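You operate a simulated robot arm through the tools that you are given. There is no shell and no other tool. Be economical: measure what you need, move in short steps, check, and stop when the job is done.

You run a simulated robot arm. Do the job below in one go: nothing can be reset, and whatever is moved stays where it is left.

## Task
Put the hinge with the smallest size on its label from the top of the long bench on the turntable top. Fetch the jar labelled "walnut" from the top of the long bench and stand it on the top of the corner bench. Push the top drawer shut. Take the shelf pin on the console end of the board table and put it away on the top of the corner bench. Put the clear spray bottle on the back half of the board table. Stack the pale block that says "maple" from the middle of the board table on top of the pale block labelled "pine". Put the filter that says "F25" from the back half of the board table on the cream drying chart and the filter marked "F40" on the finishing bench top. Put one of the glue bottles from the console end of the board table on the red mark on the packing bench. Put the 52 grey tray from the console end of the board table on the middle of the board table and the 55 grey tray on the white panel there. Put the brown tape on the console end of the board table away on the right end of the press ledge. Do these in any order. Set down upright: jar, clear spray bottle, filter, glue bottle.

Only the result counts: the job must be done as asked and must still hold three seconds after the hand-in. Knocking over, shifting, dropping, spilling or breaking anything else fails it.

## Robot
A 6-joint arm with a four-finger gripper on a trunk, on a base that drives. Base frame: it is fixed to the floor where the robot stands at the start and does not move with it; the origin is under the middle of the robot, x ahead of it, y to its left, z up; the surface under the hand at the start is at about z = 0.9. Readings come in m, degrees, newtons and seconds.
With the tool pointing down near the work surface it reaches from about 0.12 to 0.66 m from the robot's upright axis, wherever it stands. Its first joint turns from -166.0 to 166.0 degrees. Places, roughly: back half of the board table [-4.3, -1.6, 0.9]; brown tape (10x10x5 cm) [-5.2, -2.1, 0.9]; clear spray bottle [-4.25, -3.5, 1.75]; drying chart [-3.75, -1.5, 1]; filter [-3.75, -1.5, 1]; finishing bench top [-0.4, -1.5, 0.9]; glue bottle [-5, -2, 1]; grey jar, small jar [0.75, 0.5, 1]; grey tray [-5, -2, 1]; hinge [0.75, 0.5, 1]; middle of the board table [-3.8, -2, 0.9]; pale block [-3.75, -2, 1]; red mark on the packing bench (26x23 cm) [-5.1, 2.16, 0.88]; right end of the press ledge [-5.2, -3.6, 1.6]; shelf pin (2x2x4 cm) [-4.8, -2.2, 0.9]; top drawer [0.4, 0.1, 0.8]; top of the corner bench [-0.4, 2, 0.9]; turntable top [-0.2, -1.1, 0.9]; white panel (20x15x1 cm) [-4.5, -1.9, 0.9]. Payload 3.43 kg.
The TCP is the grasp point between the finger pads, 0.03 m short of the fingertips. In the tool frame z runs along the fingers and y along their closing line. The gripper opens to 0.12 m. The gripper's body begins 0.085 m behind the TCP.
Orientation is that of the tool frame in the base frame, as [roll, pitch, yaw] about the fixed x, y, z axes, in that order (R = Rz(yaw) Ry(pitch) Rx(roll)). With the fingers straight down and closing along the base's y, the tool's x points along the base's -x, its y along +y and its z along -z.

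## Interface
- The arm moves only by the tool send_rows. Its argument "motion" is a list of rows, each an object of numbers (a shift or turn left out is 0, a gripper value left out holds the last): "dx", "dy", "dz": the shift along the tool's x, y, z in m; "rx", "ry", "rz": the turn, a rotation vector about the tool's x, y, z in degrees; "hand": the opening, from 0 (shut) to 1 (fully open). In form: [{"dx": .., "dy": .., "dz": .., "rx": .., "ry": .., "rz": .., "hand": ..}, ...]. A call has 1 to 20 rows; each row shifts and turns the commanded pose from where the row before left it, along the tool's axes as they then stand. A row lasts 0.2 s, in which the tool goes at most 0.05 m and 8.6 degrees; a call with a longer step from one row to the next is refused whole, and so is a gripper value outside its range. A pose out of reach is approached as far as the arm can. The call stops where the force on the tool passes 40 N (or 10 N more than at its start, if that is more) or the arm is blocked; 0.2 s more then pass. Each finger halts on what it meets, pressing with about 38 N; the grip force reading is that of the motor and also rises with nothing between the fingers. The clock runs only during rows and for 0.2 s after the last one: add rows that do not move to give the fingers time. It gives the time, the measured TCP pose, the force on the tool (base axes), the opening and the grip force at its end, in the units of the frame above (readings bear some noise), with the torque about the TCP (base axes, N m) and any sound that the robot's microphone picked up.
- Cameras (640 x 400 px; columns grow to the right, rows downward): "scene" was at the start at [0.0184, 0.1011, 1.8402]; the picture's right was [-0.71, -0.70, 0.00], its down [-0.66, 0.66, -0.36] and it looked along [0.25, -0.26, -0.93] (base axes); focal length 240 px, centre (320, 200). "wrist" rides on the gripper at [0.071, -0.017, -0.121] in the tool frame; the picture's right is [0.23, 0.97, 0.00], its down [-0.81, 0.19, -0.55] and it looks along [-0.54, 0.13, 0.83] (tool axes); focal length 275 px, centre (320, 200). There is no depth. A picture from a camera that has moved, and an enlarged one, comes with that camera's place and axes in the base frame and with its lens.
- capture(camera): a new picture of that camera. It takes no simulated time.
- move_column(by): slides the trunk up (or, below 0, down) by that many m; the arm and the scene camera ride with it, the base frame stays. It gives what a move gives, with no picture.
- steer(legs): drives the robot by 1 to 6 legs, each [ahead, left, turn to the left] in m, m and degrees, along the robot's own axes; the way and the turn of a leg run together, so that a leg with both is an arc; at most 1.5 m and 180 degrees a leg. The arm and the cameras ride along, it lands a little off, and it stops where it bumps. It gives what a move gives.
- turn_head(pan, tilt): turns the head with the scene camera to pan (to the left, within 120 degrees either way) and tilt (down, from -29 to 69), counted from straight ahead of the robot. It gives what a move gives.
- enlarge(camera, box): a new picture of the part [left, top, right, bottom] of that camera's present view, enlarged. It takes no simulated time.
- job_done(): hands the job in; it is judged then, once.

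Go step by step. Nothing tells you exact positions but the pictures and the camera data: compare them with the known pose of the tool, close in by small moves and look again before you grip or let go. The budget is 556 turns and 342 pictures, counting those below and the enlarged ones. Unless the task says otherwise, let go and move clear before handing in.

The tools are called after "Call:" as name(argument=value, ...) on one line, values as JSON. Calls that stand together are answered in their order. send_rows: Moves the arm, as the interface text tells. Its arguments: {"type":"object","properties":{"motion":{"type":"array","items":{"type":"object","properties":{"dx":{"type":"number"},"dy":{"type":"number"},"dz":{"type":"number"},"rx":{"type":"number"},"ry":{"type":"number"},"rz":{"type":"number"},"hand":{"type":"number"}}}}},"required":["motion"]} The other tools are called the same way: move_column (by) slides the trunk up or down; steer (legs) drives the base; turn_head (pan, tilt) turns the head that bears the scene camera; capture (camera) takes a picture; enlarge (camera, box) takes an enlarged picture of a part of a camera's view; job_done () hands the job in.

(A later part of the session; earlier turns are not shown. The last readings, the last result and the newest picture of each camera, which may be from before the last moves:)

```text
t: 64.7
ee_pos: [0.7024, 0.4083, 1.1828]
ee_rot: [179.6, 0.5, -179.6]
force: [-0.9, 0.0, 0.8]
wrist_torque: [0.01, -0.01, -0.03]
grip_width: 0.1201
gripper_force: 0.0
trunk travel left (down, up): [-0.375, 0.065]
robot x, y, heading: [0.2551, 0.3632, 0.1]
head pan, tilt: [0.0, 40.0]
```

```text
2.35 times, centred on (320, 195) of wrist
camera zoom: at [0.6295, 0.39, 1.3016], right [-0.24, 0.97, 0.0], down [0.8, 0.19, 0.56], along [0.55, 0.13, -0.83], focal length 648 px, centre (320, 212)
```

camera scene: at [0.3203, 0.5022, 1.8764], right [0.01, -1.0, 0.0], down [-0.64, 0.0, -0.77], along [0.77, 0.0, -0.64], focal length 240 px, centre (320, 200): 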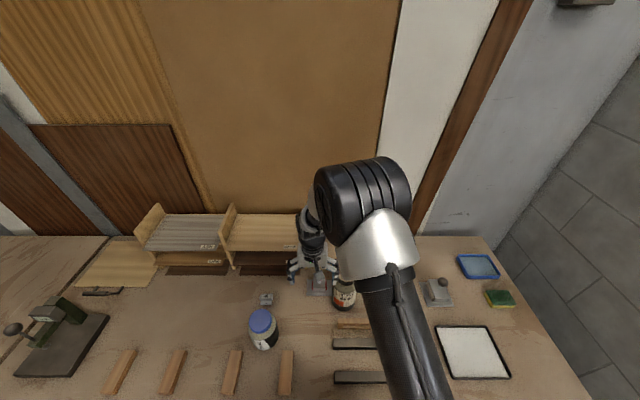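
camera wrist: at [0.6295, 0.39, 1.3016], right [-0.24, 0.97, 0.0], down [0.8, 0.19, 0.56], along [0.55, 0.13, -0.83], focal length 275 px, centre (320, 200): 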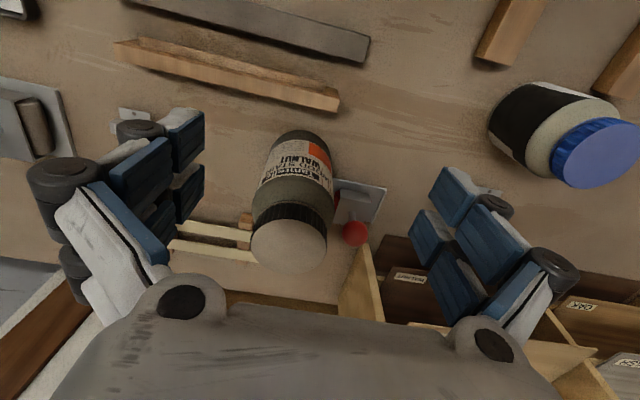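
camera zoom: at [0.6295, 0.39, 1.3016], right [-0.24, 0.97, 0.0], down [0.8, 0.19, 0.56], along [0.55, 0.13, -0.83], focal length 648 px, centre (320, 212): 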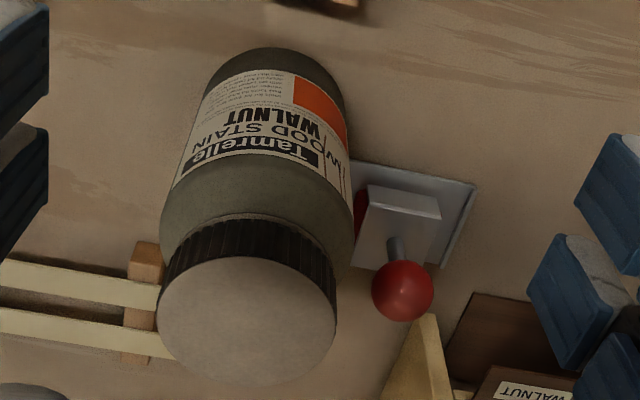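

Jar: centre (0.827, 0.405), about 0.20 m tall, 0.086 m wide. I'll move above it, then descend around its upper body.

Call:
send_rows(motion=[{"dx": -0.042, "dy": -0.001}, {"dx": -0.042, "dy": -0.001}, {"dx": -0.04, "dy": -0.001}, {"dz": 0.03}, {"dz": 0.02}, {}])

Call:
capture(camera="wrist")

Call:
enlarge(camera="scene", box=[240, 240, 400, 340])

```text
t: 66.0
ee_pos: [0.8261, 0.4074, 1.1325]
ee_rot: [179.7, 0.5, -179.7]
force: [0.4, 0.1, 0.3]
wrist_torque: [0.02, -0.01, -0.02]
grip_width: 0.1204
gripper_force: 0.1
trunk travel left (down, up): [-0.375, 0.065]
robot x, y, heading: [0.2531, 0.3643, 0.3]
head pan, tilt: [0.0, 40.0]
```

```text
301 pictures are left
camera wrist: at [0.7532, 0.3888, 1.2518], right [-0.24, 0.97, 0.0], down [0.8, 0.19, 0.56], along [0.54, 0.13, -0.83], focal length 275 px, centre (320, 200)
```

wrist: 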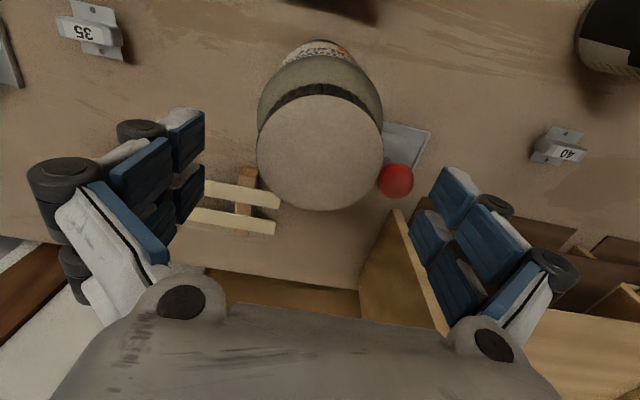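

```text
4.00 times, centred on (320, 290) of scene
camera zoom: at [0.3191, 0.5025, 1.8764], right [0.01, -1.0, 0.0], down [-0.64, 0.0, -0.77], along [0.77, 0.0, -0.64], focal length 960 px, centre (320, -160)
```

zoom: 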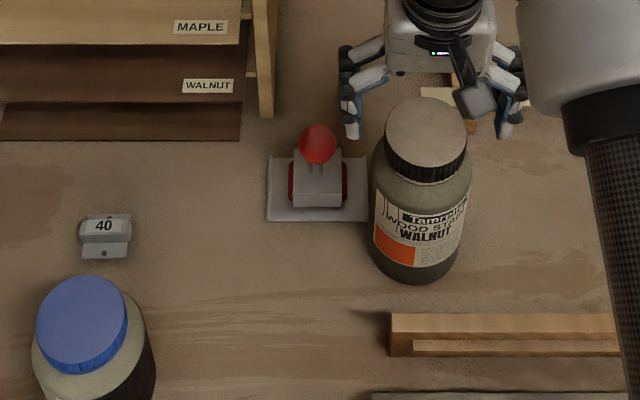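

TCP is right over the lid (z≈1.095). Descending around the jar.

Call:
send_rows(motion=[{"dx": 0.002, "dy": -0.004, "dz": 0.02}, {"dz": 0.03}, {"dz": 0.03}, {"dz": 0.014}, {}])

Call:
capture(camera="wrist")

Call:
enlarge(camera="scene", box=[240, 240, 400, 340])

```text
t: 67.2
ee_pos: [0.8252, 0.4032, 1.0392]
ee_rot: [179.8, 0.6, -179.7]
force: [0.3, 0.1, 1.0]
wrist_torque: [-0.01, -0.01, 0.0]
grip_width: 0.12
gripper_force: 0.0
trunk travel left (down, up): [-0.375, 0.065]
robot x, y, heading: [0.2558, 0.3632, 0.4]
head pan, tilt: [0.0, 40.0]
```

```text
299 pictures are left
camera wrist: at [0.752, 0.384, 1.1578], right [-0.24, 0.97, 0.0], down [0.81, 0.19, 0.56], along [0.54, 0.13, -0.83], focal length 275 px, centre (320, 200)
```

wrist: 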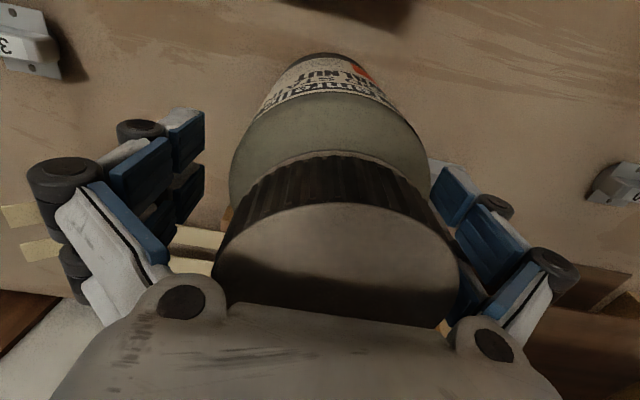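

```text
4.00 times, centred on (320, 290) of scene
camera zoom: at [0.3195, 0.5027, 1.8764], right [0.01, -1.0, 0.0], down [-0.64, 0.0, -0.77], along [0.77, 0.0, -0.64], focal length 960 px, centre (320, -160)
```

zoom: 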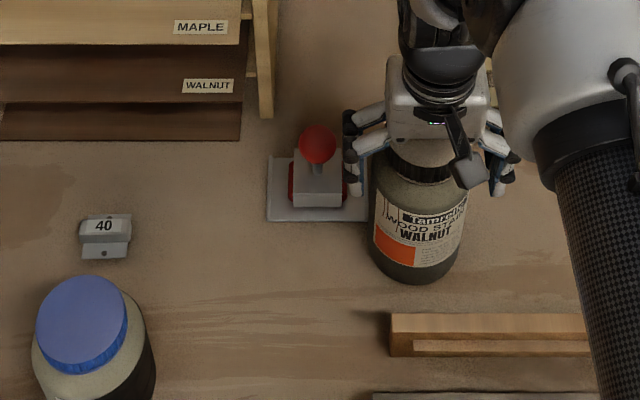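

Small centring shift, then close on the jar.

Call:
send_rows(motion=[{"dy": 0.004, "hand": 0.9}, {"hand": 0.8}, {"hand": 0.7}, {"hand": 0.5}, {}, {}])

Call:
capture(camera="wrist")

```text
t: 68.7
ee_pos: [0.8253, 0.4072, 1.0384]
ee_rot: [179.9, 0.5, -179.8]
force: [0.3, -0.1, 2.8]
wrist_torque: [0.18, 0.15, -0.07]
grip_width: 0.0944
gripper_force: 37.6
trunk travel left (down, up): [-0.375, 0.065]
robot x, y, heading: [0.2553, 0.3616, 0.3]
head pan, tilt: [0.0, 40.0]
```

```text
297 pictures are left
camera wrist: at [0.7522, 0.3882, 1.1581], right [-0.24, 0.97, 0.0], down [0.81, 0.19, 0.56], along [0.54, 0.13, -0.83], focal length 275 px, centre (320, 200)
```

wrist: 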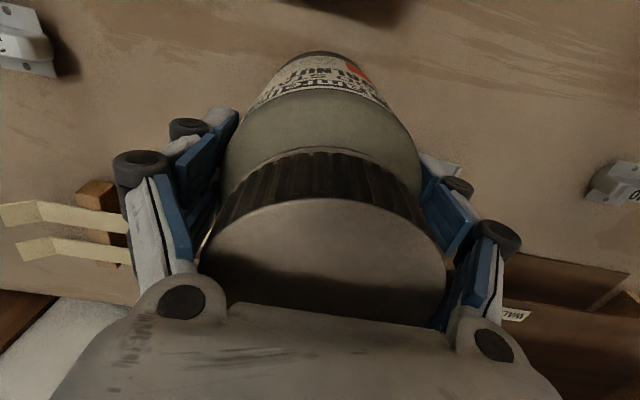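

Gripped at 9.4 cm. Lifting.

Call:
send_rows(motion=[{"dz": -0.01}, {"dz": -0.03}, {"dz": -0.03}, {"dz": -0.04}, {"dz": -0.04}])

Call:
enlarge(camera="scene", box=[200, 160, 440, 310])

```text
t: 69.8
ee_pos: [0.8252, 0.4088, 1.1865]
ee_rot: [179.8, 0.3, -179.6]
force: [0.4, -0.1, -7.1]
wrist_torque: [0.03, -0.05, -0.01]
grip_width: 0.0944
gripper_force: 38.1
trunk travel left (down, up): [-0.375, 0.065]
robot x, y, heading: [0.2549, 0.3612, 0.3]
head pan, tilt: [0.0, 40.0]
```

```text
2.67 times, centred on (320, 235) of scene
camera zoom: at [0.3193, 0.5027, 1.8764], right [0.01, -1.0, 0.0], down [-0.64, 0.0, -0.77], along [0.77, 0.0, -0.64], focal length 640 px, centre (320, 107)
```

zoom: 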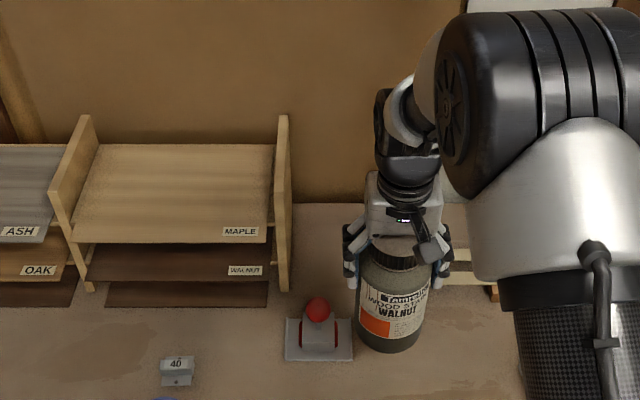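

Jar is up. Backing off and turning left to face the corner bench.

Call:
steer(legs=[[-0.65, 0, 0], [0, 0, 90]])

Call:
capture(camera="scene")

```text
t: 77.1
ee_pos: [-0.4121, 0.9223, 1.1869]
ee_rot: [179.7, 0.4, -91.8]
force: [0.3, 0.2, -5.8]
wrist_torque: [0.02, -0.02, 0.01]
grip_width: 0.0943
gripper_force: 38.1
trunk travel left (down, up): [-0.375, 0.065]
robot x, y, heading: [-0.3868, 0.3535, 88.1]
head pan, tilt: [0.0, 40.0]
```

```text
295 pictures are left
camera scene: at [-0.5256, 0.4231, 1.8763], right [1.0, -0.03, 0.0], down [-0.02, -0.64, -0.77], along [0.03, 0.77, -0.64], focal length 240 px, centre (320, 200)
```

scene: 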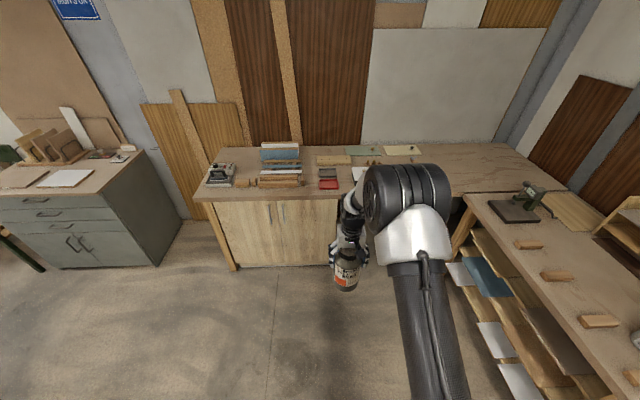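

Call:
enlarge(camera="scene", box=[190, 120, 390, 220])

Call:
enlarge(camera="scene", box=[350, 120, 550, 220])

```text
3.20 times, centred on (290, 170) of scene
camera zoom: at [-0.5256, 0.4231, 1.8763], right [1.0, -0.03, 0.0], down [-0.02, -0.64, -0.77], along [0.03, 0.77, -0.64], focal length 768 px, centre (416, 296)
```

zoom: 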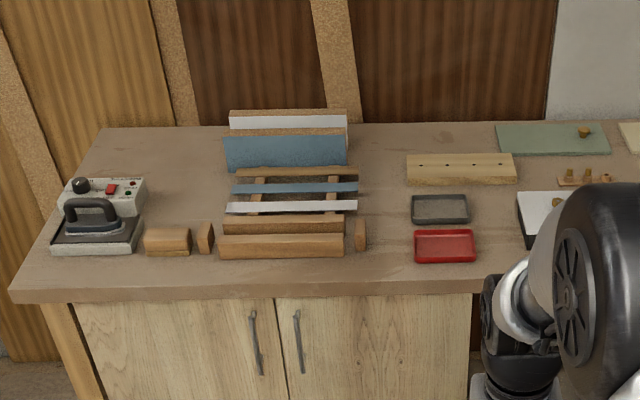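

```text
3.20 times, centred on (450, 170) of scene
camera zoom: at [-0.5256, 0.4231, 1.8763], right [1.0, -0.03, 0.0], down [-0.02, -0.64, -0.77], along [0.03, 0.77, -0.64], focal length 768 px, centre (-96, 296)
```

zoom: 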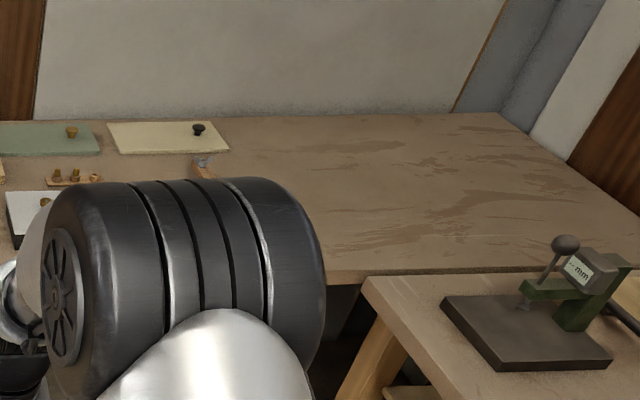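

The right part of the corner bench top (around (0.15, 1.78)) is free. Driving there with the jar.

Call:
steer(legs=[[0, 0, 1.9], [0, -0.48, 0], [0.75, 0, 0]])

Call:
capture(camera="scene")

Call:
capture(camera="wrist")

```text
t: 84.0
ee_pos: [0.0562, 1.6744, 1.1858]
ee_rot: [179.8, 0.3, -90.1]
force: [0.5, -0.7, -5.7]
wrist_torque: [-0.02, 0.02, -0.02]
grip_width: 0.0941
gripper_force: 38.0
trunk travel left (down, up): [-0.375, 0.065]
robot x, y, heading: [0.0938, 1.1076, 89.6]
head pan, tilt: [0.0, 40.0]
```

```text
292 pictures are left
camera scene: at [-0.0436, 1.1722, 1.8763], right [1.0, -0.01, 0.0], down [0.0, -0.64, -0.77], along [0.0, 0.77, -0.64], focal length 240 px, centre (320, 200)
```

scene: 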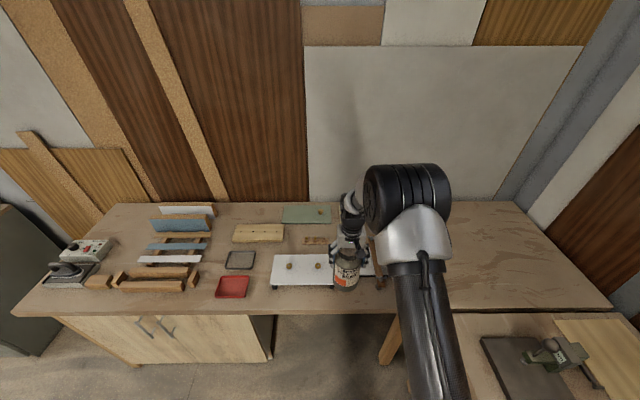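

```text
291 pictures are left
camera wrist: at [0.0727, 1.6013, 1.3048], right [-0.97, -0.23, 0.0], down [-0.19, 0.81, 0.56], along [-0.13, 0.54, -0.83], focal length 275 px, centre (320, 200)
```

wrist: 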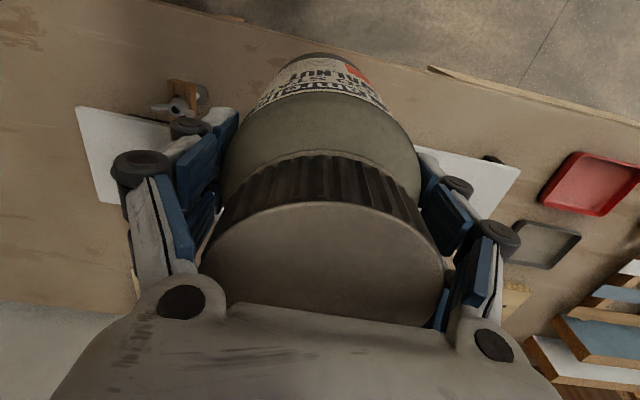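

A white panel jig extends to about x=0.36, so I'd rather use the free area at x≈0.46. Shifting right and slightly ahead.

Call:
steer(legs=[[0, -0.16, 0], [0.08, 0, 0]])

Call:
send_rows(motion=[{"dy": -0.045}, {"dy": -0.045}, {"dy": -0.045}, {"dy": -0.045}, {"dy": -0.03}])

Call:
capture(camera="scene")

Call:
capture(camera="wrist")

```text
t: 86.1
ee_pos: [0.212, 1.7535, 1.1854]
ee_rot: [179.8, 0.4, -90.3]
force: [0.2, 0.5, -6.8]
wrist_torque: [-0.03, -0.02, -0.01]
grip_width: 0.0941
gripper_force: 38.1
trunk travel left (down, up): [-0.375, 0.065]
robot x, y, heading: [0.2582, 1.1804, 89.6]
head pan, tilt: [0.0, 40.0]
```

```text
t: 87.3
ee_pos: [0.4237, 1.7483, 1.1818]
ee_rot: [179.7, 0.4, -90.2]
force: [-0.4, 0.0, -6.7]
wrist_torque: [0.0, 0.03, -0.01]
grip_width: 0.094
gripper_force: 37.9
trunk travel left (down, up): [-0.375, 0.065]
robot x, y, heading: [0.2559, 1.1828, 89.6]
head pan, tilt: [0.0, 40.0]
```

```text
290 pictures are left
camera scene: at [0.1135, 1.2494, 1.8764], right [1.0, 0.0, 0.0], down [0.0, -0.64, -0.77], along [0.0, 0.77, -0.64], focal length 240 px, centre (320, 200)
```

scene: 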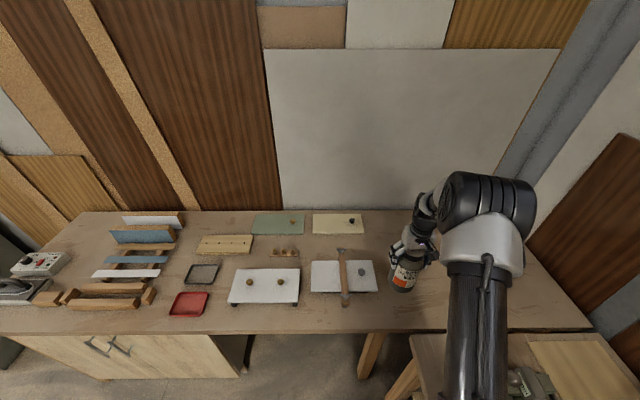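

```text
289 pictures are left
camera wrist: at [0.4397, 1.6751, 1.302], right [-0.97, -0.23, 0.0], down [-0.19, 0.81, 0.56], along [-0.13, 0.54, -0.83], focal length 275 px, centre (320, 200)
```

wrist: 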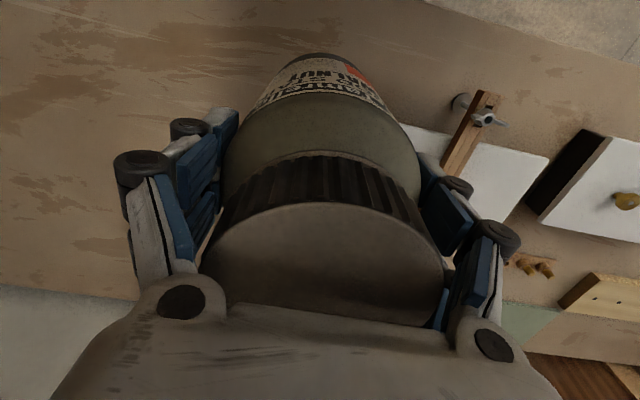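

Moving right a bit more for clearance and lowering.

Call:
send_rows(motion=[{"dy": -0.045}, {"dz": 0.04}, {"dz": 0.04}, {"dz": 0.03}, {"dz": 0.015}, {}])

Call:
capture(camera="scene")

```text
t: 88.7
ee_pos: [0.4643, 1.7525, 1.0597]
ee_rot: [179.9, 0.4, -90.2]
force: [0.2, 0.3, -6.0]
wrist_torque: [0.01, 0.01, -0.01]
grip_width: 0.0937
gripper_force: 37.9
trunk travel left (down, up): [-0.375, 0.065]
robot x, y, heading: [0.2533, 1.1808, 89.6]
head pan, tilt: [0.0, 40.0]
```

```text
288 pictures are left
camera scene: at [0.1125, 1.2493, 1.8764], right [1.0, 0.0, 0.0], down [0.0, -0.64, -0.77], along [0.0, 0.77, -0.64], focal length 240 px, centre (320, 200)
```

scene: 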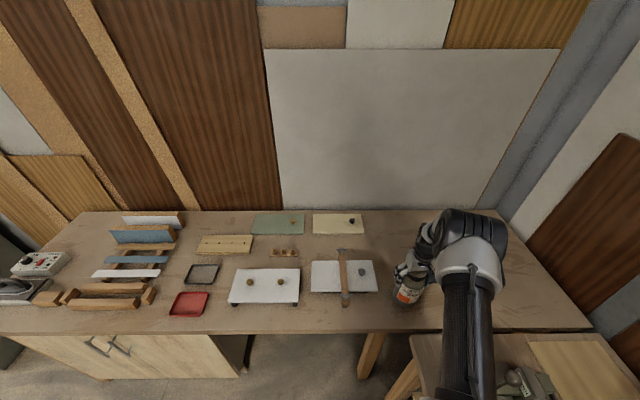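

Call:
send_rows(motion=[{"dz": 0.008}, {"dz": 0.004}, {"dz": 0.003}, {"dz": 0.002}, {"dz": 0.002}, {"dz": 0.002}, {"dz": 0.002}, {"dz": 0.002}, {"dz": 0.002}])

```text
t: 90.7
ee_pos: [0.4673, 1.7516, 1.036]
ee_rot: [180.0, 0.8, -90.3]
force: [1.1, -3.2, 31.1]
wrist_torque: [-0.07, -0.08, 0.13]
grip_width: 0.0942
gripper_force: 38.0
trunk travel left (down, up): [-0.375, 0.065]
robot x, y, heading: [0.2539, 1.1843, 89.8]
head pan, tilt: [0.0, 40.0]
```

Jar is in contact with the bench. Releasing and lifting straight up.

Call:
send_rows(motion=[{"dz": -0.002}, {"hand": 0.9}, {"hand": 1}, {}, {}, {"dz": -0.02}, {"dz": -0.04}, {"dz": -0.04}, {"dz": -0.04}])

Call:
capture(camera="wrist")

Call:
capture(camera="scene")

```text
t: 92.7
ee_pos: [0.4701, 1.7491, 1.1752]
ee_rot: [179.8, 0.4, -90.2]
force: [-0.9, -0.2, 0.5]
wrist_torque: [0.02, 0.0, 0.03]
grip_width: 0.1198
gripper_force: 0.1
trunk travel left (down, up): [-0.375, 0.065]
robot x, y, heading: [0.2572, 1.1783, 89.8]
head pan, tilt: [0.0, 40.0]
```

```text
287 pictures are left
camera wrist: at [0.4871, 1.6753, 1.2936], right [-0.97, -0.23, 0.0], down [-0.19, 0.81, 0.56], along [-0.13, 0.54, -0.83], focal length 275 px, centre (320, 200)
```

wrist: 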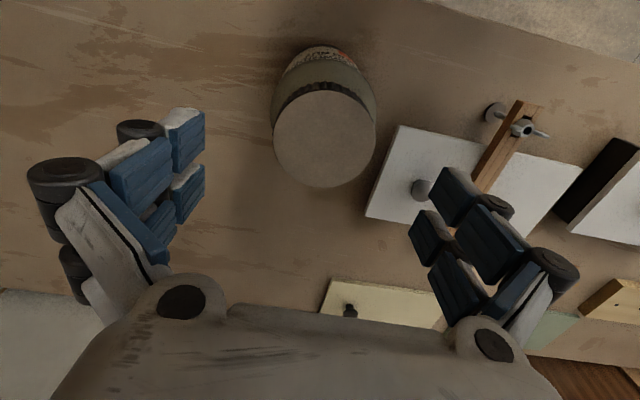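

```text
286 pictures are left
camera scene: at [0.1121, 1.2477, 1.8764], right [1.0, 0.0, 0.0], down [0.0, -0.64, -0.77], along [0.0, 0.77, -0.64], focal length 240 px, centre (320, 200)
```

scene: 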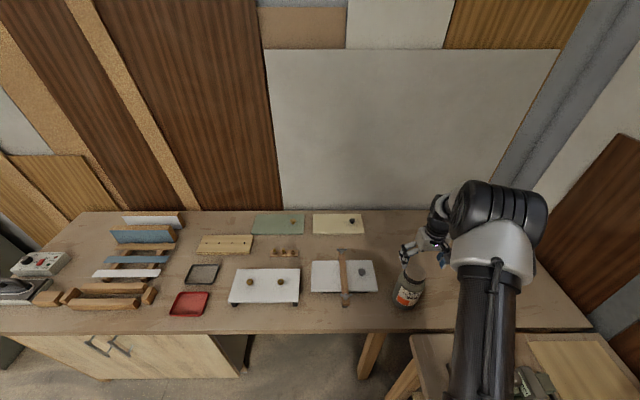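

The jar stands safely on the corner bench. Retracting the arm, backing off and turning toward the board table area.

Call:
send_rows(motion=[{"dx": 0.03, "dy": 0.03}, {"dx": 0.03, "dy": 0.03}, {"dx": 0.03, "dy": 0.035}, {"dx": 0.03, "dy": 0.035}, {"dx": 0.03, "dy": 0.035}, {"dx": 0.03, "dy": 0.035}])

Call:
steer(legs=[[-0.6, 0, 0], [0, 0, 90], [1.0, 0, 0]])

Call:
turn_head(pan=0, tilt=20)

Call:
capture(camera="scene")

Call:
turn_head(pan=60, tilt=20)

Call:
capture(camera="scene")

```text
t: 94.1
ee_pos: [0.2611, 1.5737, 1.1741]
ee_rot: [179.9, 0.5, -90.2]
force: [-0.3, -0.2, 0.7]
wrist_torque: [0.02, 0.0, 0.01]
grip_width: 0.1198
gripper_force: 0.0
trunk travel left (down, up): [-0.375, 0.065]
robot x, y, heading: [0.2529, 1.1856, 90.0]
head pan, tilt: [0.0, 40.0]
```

```text
t: 106.0
ee_pos: [-1.1324, 0.5772, 1.1755]
ee_rot: [179.8, 0.4, 1.5]
force: [-0.1, 0.4, 0.0]
wrist_torque: [0.04, -0.02, -0.02]
grip_width: 0.1201
gripper_force: 0.0
trunk travel left (down, up): [-0.375, 0.065]
robot x, y, heading: [-0.7447, 0.5764, -178.6]
head pan, tilt: [0.0, 40.0]
```

```text
t: 106.8
ee_pos: [-1.1321, 0.5771, 1.1751]
ee_rot: [179.8, 0.3, 1.5]
force: [0.0, 0.4, -0.6]
wrist_torque: [-0.01, 0.02, 0.01]
grip_width: 0.1201
gripper_force: 0.0
trunk travel left (down, up): [-0.375, 0.065]
robot x, y, heading: [-0.7389, 0.5765, -178.6]
head pan, tilt: [0.0, 20.0]
```

```text
285 pictures are left
camera scene: at [-0.8103, 0.4377, 1.9077], right [-0.02, 1.0, 0.0], down [0.34, 0.01, -0.94], along [-0.94, -0.02, -0.34], focal length 240 px, centre (320, 200)
```

scene: 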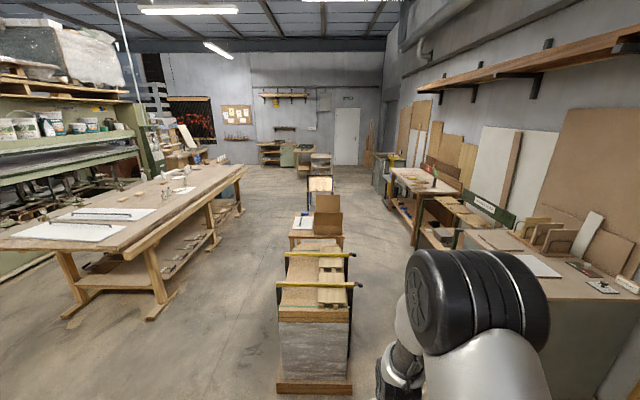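

```text
t: 108.1
ee_pos: [-1.1319, 0.5767, 1.1747]
ee_rot: [179.8, 0.3, 1.5]
force: [0.2, 0.3, -0.8]
wrist_torque: [0.01, -0.01, 0.04]
grip_width: 0.1199
gripper_force: 0.1
trunk travel left (down, up): [-0.375, 0.065]
robot x, y, heading: [-0.7415, 0.5803, -178.6]
head pan, tilt: [60.0, 20.0]
```

```text
284 pictures are left
camera scene: at [-0.7618, 0.3583, 1.9078], right [-0.88, 0.48, 0.0], down [0.16, 0.3, -0.94], along [-0.45, -0.82, -0.34], focal length 240 px, centre (320, 200)
```

scene: 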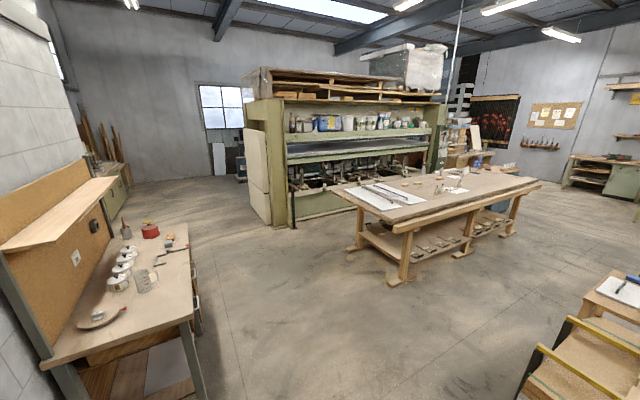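

The board table spans roughly x −2.4…−5.4, y edge at −1.1. I'll sidestep around the carts and drive along its near side to inspect.

Call:
steer(legs=[[0, 1.13, -1.4], [1.5, 0, 0], [0.9, 0, 0]])

Call:
turn_head(pan=70, tilt=35)

Call:
capture(camera="scene")

```text
t: 125.3
ee_pos: [-3.5194, -0.5275, 1.1759]
ee_rot: [179.9, 0.4, -0.4]
force: [0.5, 0.3, 0.2]
wrist_torque: [0.0, 0.0, 0.04]
grip_width: 0.1199
gripper_force: 0.0
trunk travel left (down, up): [-0.375, 0.065]
robot x, y, heading: [-3.1293, -0.5416, 179.5]
head pan, tilt: [60.0, 20.0]
```

```text
t: 126.1
ee_pos: [-3.5186, -0.5288, 1.1745]
ee_rot: [179.8, 0.4, -0.2]
force: [-0.5, -0.3, 0.2]
wrist_torque: [-0.04, 0.02, 0.0]
grip_width: 0.1201
gripper_force: 0.0
trunk travel left (down, up): [-0.375, 0.065]
robot x, y, heading: [-3.128, -0.5405, 179.4]
head pan, tilt: [70.0, 35.0]
```

```text
283 pictures are left
camera scene: at [-3.1393, -0.7609, 1.884], right [-0.94, 0.35, 0.0], down [0.2, 0.54, -0.82], along [-0.29, -0.77, -0.57], focal length 240 px, centre (320, 200)
```

scene: 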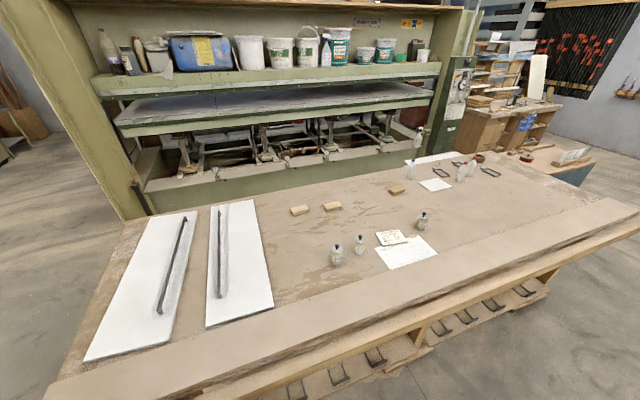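

Call:
enlarge(camera="scene", box=[280, 130, 440, 280])

Call:
enlarge(camera="scene", box=[390, 120, 550, 220])

Call:
enlarge(camera="scene", box=[270, 10, 470, 110])

```text
2.67 times, centred on (360, 205) of scene
camera zoom: at [-3.1393, -0.7609, 1.884], right [-0.94, 0.35, 0.0], down [0.2, 0.54, -0.82], along [-0.29, -0.77, -0.57], focal length 640 px, centre (213, 187)
```

zoom: 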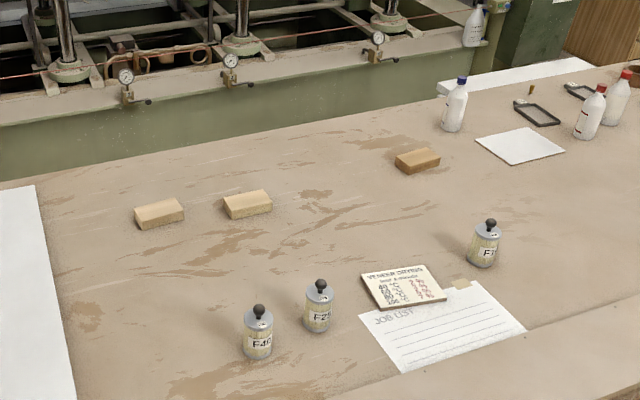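

```text
4.00 times, centred on (470, 170) of scene
camera zoom: at [-3.1393, -0.7609, 1.884], right [-0.94, 0.35, 0.0], down [0.2, 0.54, -0.82], along [-0.29, -0.77, -0.57], focal length 960 px, centre (-280, 320)
```

zoom: 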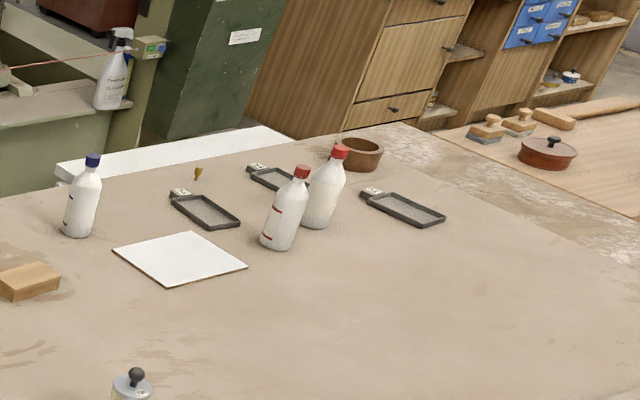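

```text
3.20 times, centred on (370, 60) of scene
camera zoom: at [-3.1393, -0.7609, 1.884], right [-0.94, 0.35, 0.0], down [0.2, 0.54, -0.82], along [-0.29, -0.77, -0.57], focal length 768 px, centre (160, 648)
```

zoom: 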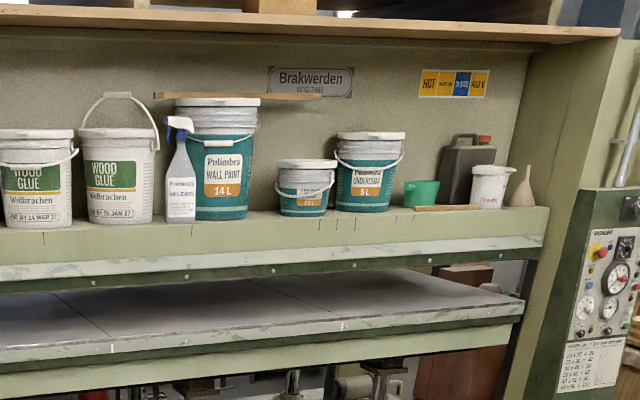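

The filters and drying chart are near this side; blocks, trays, bottles, pin and tape are toward the far side. Let me read the labels up close.

Call:
enlarge(camera="scene", box=[320, 200, 440, 280])

Call:
enlarge(camera="scene", box=[285, 180, 410, 230])

Call:
enlarge(camera="scene", box=[400, 145, 510, 195])

```text
5.00 times, centred on (380, 240) of scene
camera zoom: at [-3.1393, -0.7609, 1.884], right [-0.94, 0.35, 0.0], down [0.2, 0.54, -0.82], along [-0.29, -0.77, -0.57], focal length 1200 px, centre (20, 0)
```

zoom: 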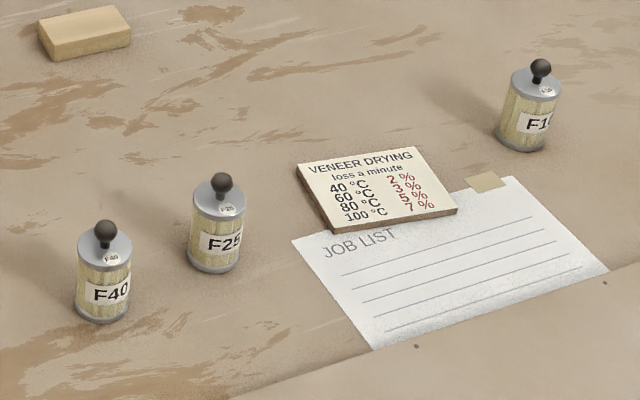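

```text
5.12 times, centred on (348, 205) of scene
camera zoom: at [-3.1393, -0.7609, 1.884], right [-0.94, 0.35, 0.0], down [0.2, 0.54, -0.82], along [-0.29, -0.77, -0.57], focal length 1229 px, centre (179, 174)
```

zoom: 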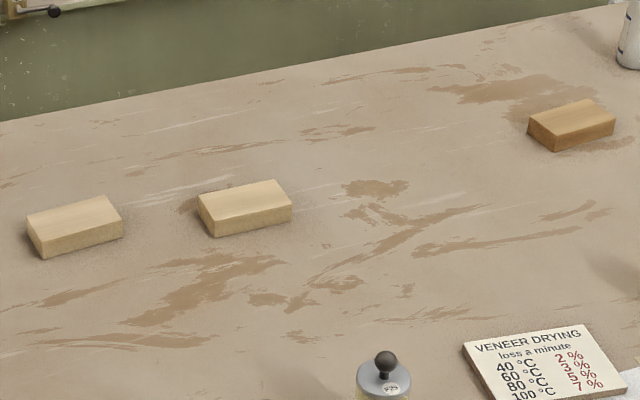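

```text
5.82 times, centred on (455, 170) of scene
camera zoom: at [-3.1393, -0.7609, 1.884], right [-0.94, 0.35, 0.0], down [0.2, 0.54, -0.82], along [-0.29, -0.77, -0.57], focal length 1396 px, centre (-466, 374)
```

zoom: 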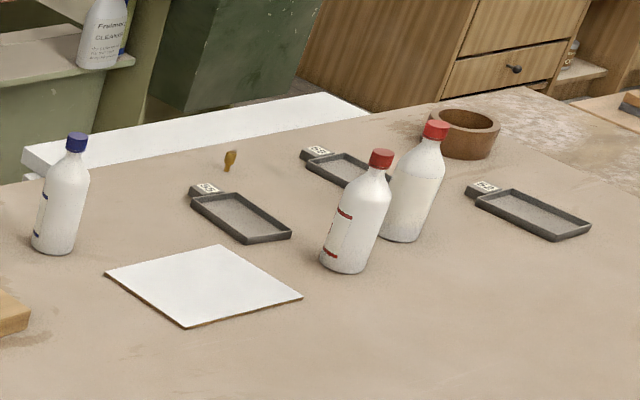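

F40 is at ≈(-3.52,-1.51), F25 ≈(-3.66,-1.54), chart ≈(-3.89,-1.58). I'll turn to face the table and get closer for the F25 filter.

Call:
steer(legs=[[0.6, 0, 0], [0, 0, 90.6], [0.38, 0, 0]])

Call:
turn_head(pan=0, tilt=45)

Call:
capture(camera="scene")

Call:
capture(camera="wrist")

```text
t: 135.3
ee_pos: [-3.7233, -1.3053, 1.1746]
ee_rot: [179.7, 0.4, 90.3]
force: [-0.5, -0.9, -0.7]
wrist_torque: [0.05, 0.0, 0.01]
grip_width: 0.1201
gripper_force: 0.1
trunk travel left (down, up): [-0.375, 0.065]
robot x, y, heading: [-3.7136, -0.9151, -89.7]
head pan, tilt: [70.0, 35.0]
```

```text
t: 136.8
ee_pos: [-3.7224, -1.3054, 1.1752]
ee_rot: [179.8, 0.4, 90.3]
force: [0.5, 0.1, -0.5]
wrist_torque: [-0.01, 0.0, 0.0]
grip_width: 0.1199
gripper_force: 0.0
trunk travel left (down, up): [-0.375, 0.065]
robot x, y, heading: [-3.7169, -0.9104, -89.8]
head pan, tilt: [0.0, 45.0]
```

```text
276 pictures are left
camera scene: at [-3.5767, -0.9739, 1.8691], right [-1.0, -0.01, 0.0], down [0.0, 0.71, -0.71], along [0.0, -0.71, -0.71], focal length 240 px, centre (320, 200)
```

scene: 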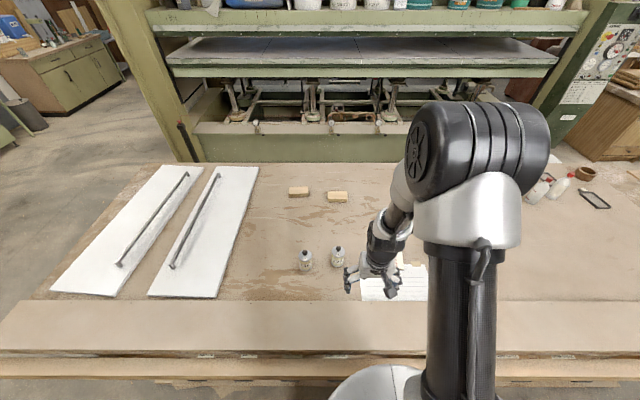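

```text
275 pictures are left
camera wrist: at [-3.741, -1.235, 1.2941], right [0.97, 0.24, 0.0], down [0.19, -0.81, 0.56], along [0.13, -0.54, -0.83], focal length 275 px, centre (320, 200)
```

wrist: 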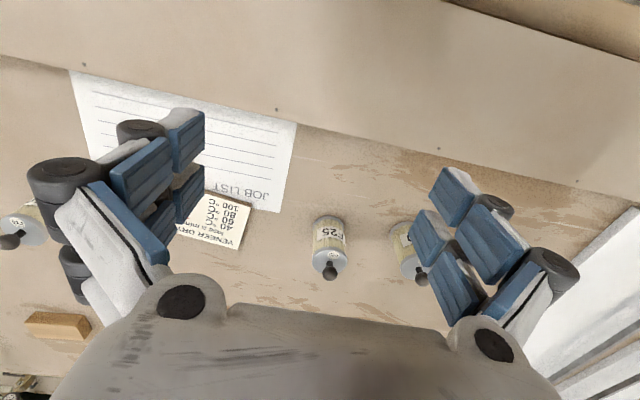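

F25 is at ≈(-3.652,-1.553). Moving a bit closer and placing the gripper above it.

Call:
steer(legs=[[0.06, 0, -0.2]])

Call:
send_rows(motion=[{"dx": -0.046, "dy": 0.015, "hand": 0.75}, {"dx": -0.046, "dy": 0.015}, {"dx": -0.046, "dy": 0.02}, {"dx": -0.04, "dy": 0.02}, {"dz": 0.04}, {"dz": 0.04}])

Call:
capture(camera="wrist")

Call:
capture(camera="scene")

```text
t: 137.7
ee_pos: [-3.7243, -1.3697, 1.1739]
ee_rot: [179.7, 0.1, 90.0]
force: [-0.1, -1.3, -0.8]
wrist_torque: [0.12, 0.0, 0.02]
grip_width: 0.1197
gripper_force: 0.2
trunk travel left (down, up): [-0.375, 0.065]
robot x, y, heading: [-3.717, -0.9723, -89.7]
head pan, tilt: [0.0, 45.0]
```

```text
refused: row 3 steps farther than a row can; nothing moved
```

```text
274 pictures are left
camera wrist: at [-3.7421, -1.2997, 1.2927], right [0.97, 0.23, 0.0], down [0.19, -0.81, 0.56], along [0.13, -0.54, -0.83], focal length 275 px, centre (320, 200)
```

wrist: 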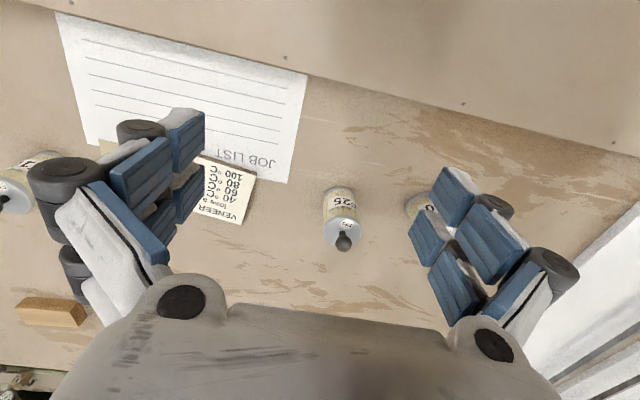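

```text
273 pictures are left
camera scene: at [-3.5769, -1.0412, 1.8687], right [-1.0, 0.0, 0.0], down [0.0, 0.71, -0.7], along [0.0, -0.7, -0.71], focal length 240 px, centre (320, 200)
```

scene: 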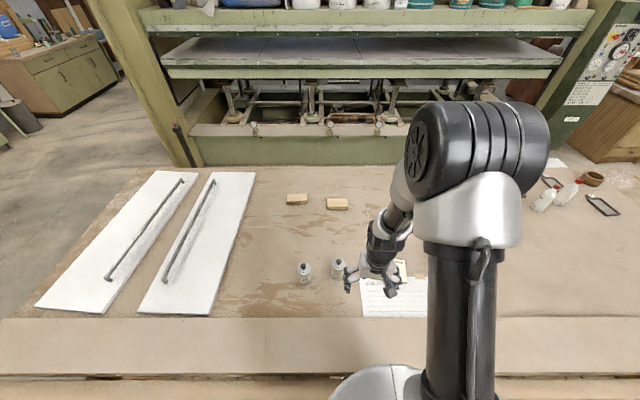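

Call:
send_rows(motion=[{"dx": -0.046, "dy": 0.015, "hand": 0.75}, {"dx": -0.046, "dy": 0.018}, {"dx": -0.045, "dy": 0.02}, {"dx": -0.045, "dy": 0.021}, {"dz": 0.04}, {"dz": 0.04}])

Call:
capture(camera="wrist")

Call:
enlarge(camera="scene", box=[270, 220, 430, 320])

```text
t: 139.1
ee_pos: [-3.6473, -1.5517, 1.096]
ee_rot: [179.9, 0.5, 90.1]
force: [-0.1, -0.1, -0.8]
wrist_torque: [0.01, 0.02, -0.01]
grip_width: 0.0899
gripper_force: 0.0
trunk travel left (down, up): [-0.375, 0.065]
robot x, y, heading: [-3.7134, -0.9733, -89.8]
head pan, tilt: [0.0, 45.0]
```

```text
272 pictures are left
camera wrist: at [-3.665, -1.4803, 1.2147], right [0.97, 0.23, 0.0], down [0.19, -0.81, 0.56], along [0.13, -0.54, -0.83], focal length 275 px, centre (320, 200)
```

wrist: 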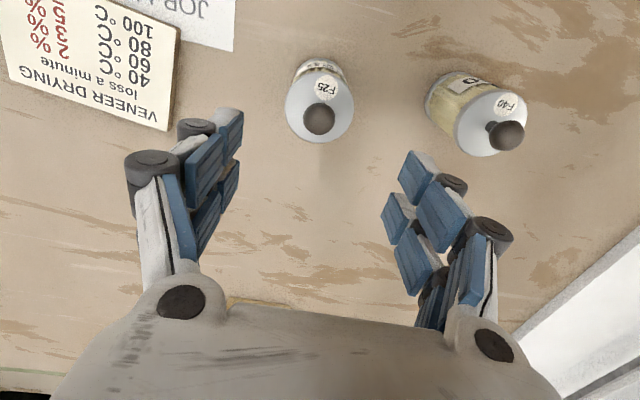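

```text
4.00 times, centred on (350, 270) of scene
camera zoom: at [-3.5763, -1.0364, 1.8689], right [-1.0, 0.0, 0.0], down [0.0, 0.71, -0.71], along [0.0, -0.71, -0.71], focal length 960 px, centre (200, -80)
```

zoom: 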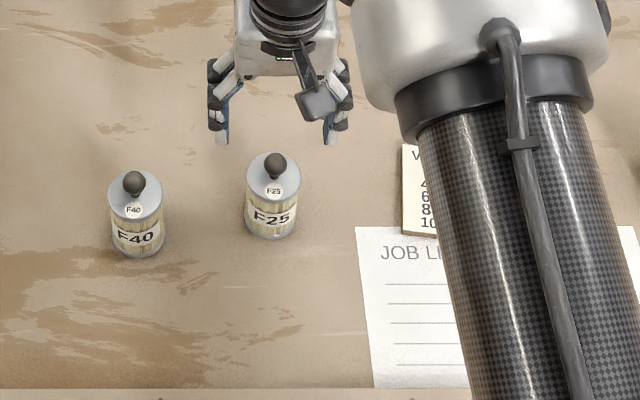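

Nicely aligned laterally. I'll descend partway with the fingers straddling the filter and re-check depth.

Call:
send_rows(motion=[{"dx": 0.004, "dy": -0.003, "dz": 0.04}, {"dz": 0.04}, {"dz": 0.02}, {}])

Call:
capture(camera="wrist")

Call:
enlarge(camera="scene", box=[270, 220, 430, 320])

```text
t: 140.1
ee_pos: [-3.6505, -1.5451, 0.9983]
ee_rot: [179.8, 0.5, 90.1]
force: [0.4, 0.6, -0.4]
wrist_torque: [-0.01, -0.04, 0.02]
grip_width: 0.0898
gripper_force: 0.2
trunk travel left (down, up): [-0.375, 0.065]
robot x, y, heading: [-3.7114, -0.9749, -89.7]
head pan, tilt: [0.0, 45.0]
```

```text
270 pictures are left
camera wrist: at [-3.6687, -1.4733, 1.1172], right [0.97, 0.23, 0.0], down [0.19, -0.81, 0.56], along [0.13, -0.54, -0.83], focal length 275 px, centre (320, 200)
```

wrist: 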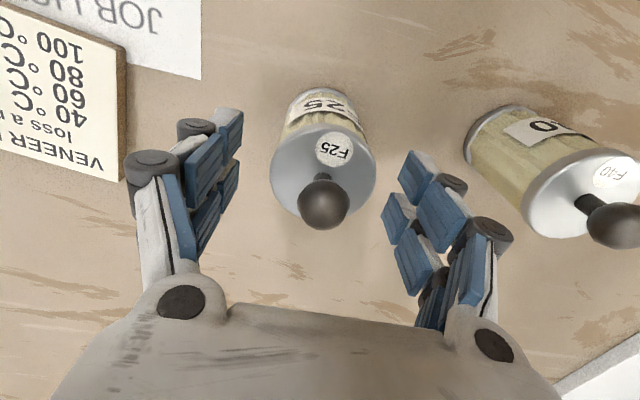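

```text
4.00 times, centred on (350, 270) of scene
camera zoom: at [-3.5768, -1.0336, 1.8691], right [-1.0, 0.0, 0.0], down [0.0, 0.71, -0.71], along [0.0, -0.71, -0.71], focal length 960 px, centre (200, -80)
```

zoom: 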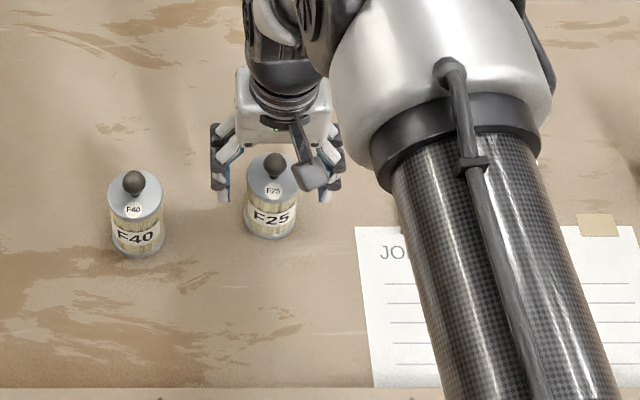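

Call:
send_rows(motion=[{"dx": -0.004, "dz": 0.02}, {"dz": 0.015}, {"dz": 0.006}, {}])

Call:
capture(camera="wrist")

```text
t: 141.1
ee_pos: [-3.6507, -1.5505, 0.958]
ee_rot: [179.8, 0.6, 90.1]
force: [-0.5, 0.0, 0.2]
wrist_torque: [-0.02, 0.01, 0.0]
grip_width: 0.09
gripper_force: 0.0
trunk travel left (down, up): [-0.375, 0.065]
robot x, y, heading: [-3.7196, -0.9739, -90.0]
head pan, tilt: [0.0, 45.0]
```

```text
268 pictures are left
camera wrist: at [-3.668, -1.4789, 1.0761], right [0.97, 0.23, 0.0], down [0.19, -0.81, 0.56], along [0.13, -0.54, -0.83], focal length 275 px, centre (320, 200)
```

wrist: 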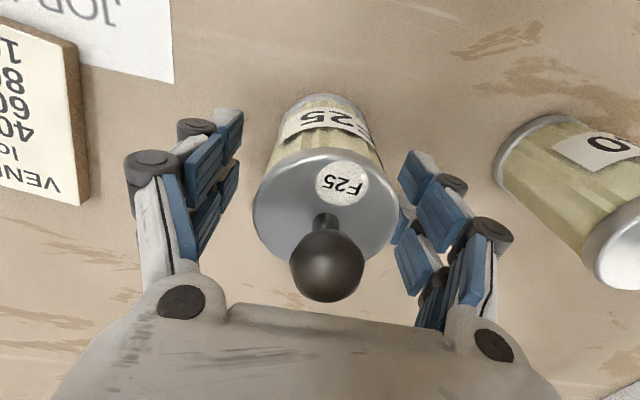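

Call:
send_rows(motion=[{"hand": 0.6}, {"hand": 0.5}, {"hand": 0.3}, {}, {}])

Call:
capture(camera="wrist")

```text
t: 142.3
ee_pos: [-3.6498, -1.5507, 0.9592]
ee_rot: [179.8, 0.5, 90.1]
force: [0.6, -0.8, 0.3]
wrist_torque: [0.03, 0.06, 0.0]
grip_width: 0.0544
gripper_force: 37.8
trunk travel left (down, up): [-0.375, 0.065]
robot x, y, heading: [-3.7191, -0.974, -89.9]
head pan, tilt: [0.0, 45.0]
```

```text
267 pictures are left
camera wrist: at [-3.668, -1.479, 1.0763], right [0.97, 0.23, 0.0], down [0.19, -0.81, 0.56], along [0.13, -0.54, -0.83], focal length 275 px, centre (320, 200)
```

wrist: 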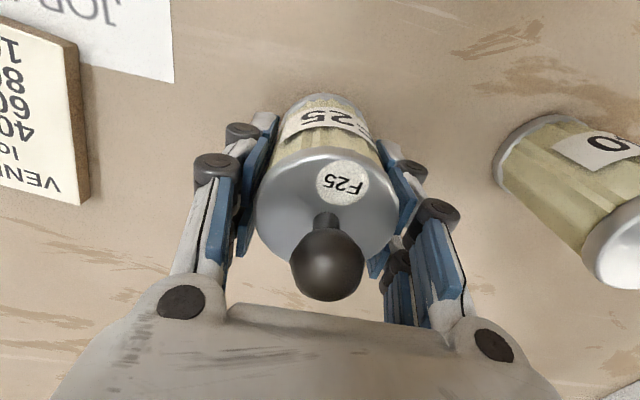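

F25 gripped. Lifting and moving over the drying chart centre (≈(-3.887,-1.572)).

Call:
send_rows(motion=[{"dz": -0.03}, {"dz": -0.04}, {"dy": -0.04, "dx": -0.004}, {"dy": -0.045, "dx": -0.004}, {"dy": -0.045, "dx": -0.004}, {"dy": -0.045, "dx": -0.004}, {"dy": -0.04, "dx": -0.004}, {"dy": -0.02}, {}])

Call:
capture(camera="wrist")

Call:
capture(camera="scene")

```text
t: 144.3
ee_pos: [-3.885, -1.571, 1.0247]
ee_rot: [179.8, 0.4, 90.1]
force: [0.2, -0.5, -1.3]
wrist_torque: [-0.02, -0.01, 0.04]
grip_width: 0.0546
gripper_force: 37.6
trunk travel left (down, up): [-0.375, 0.065]
robot x, y, heading: [-3.7155, -0.9763, -90.2]
head pan, tilt: [0.0, 45.0]
```

```text
266 pictures are left
camera wrist: at [-3.9032, -1.4996, 1.1433], right [0.97, 0.23, 0.0], down [0.19, -0.81, 0.56], along [0.13, -0.54, -0.83], focal length 275 px, centre (320, 200)
```

wrist: 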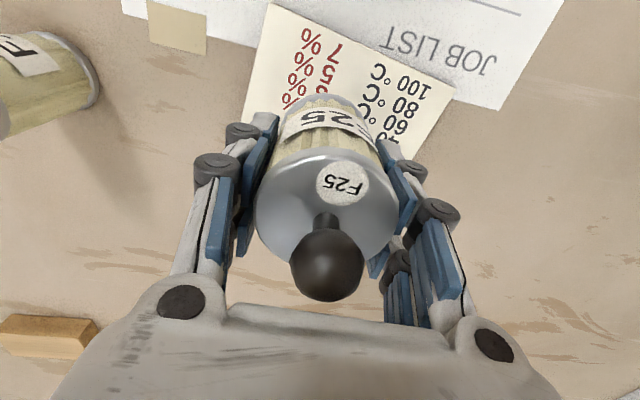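

```text
265 pictures are left
camera scene: at [-3.5766, -1.0345, 1.8691], right [-1.0, 0.0, 0.0], down [0.0, 0.71, -0.71], along [0.0, -0.71, -0.71], focal length 240 px, centre (320, 200)
```

scene: 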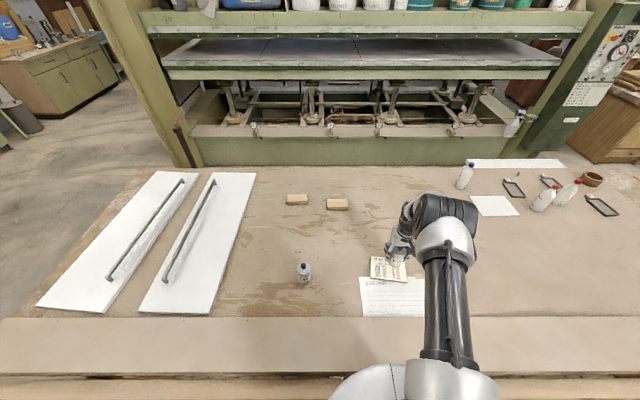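

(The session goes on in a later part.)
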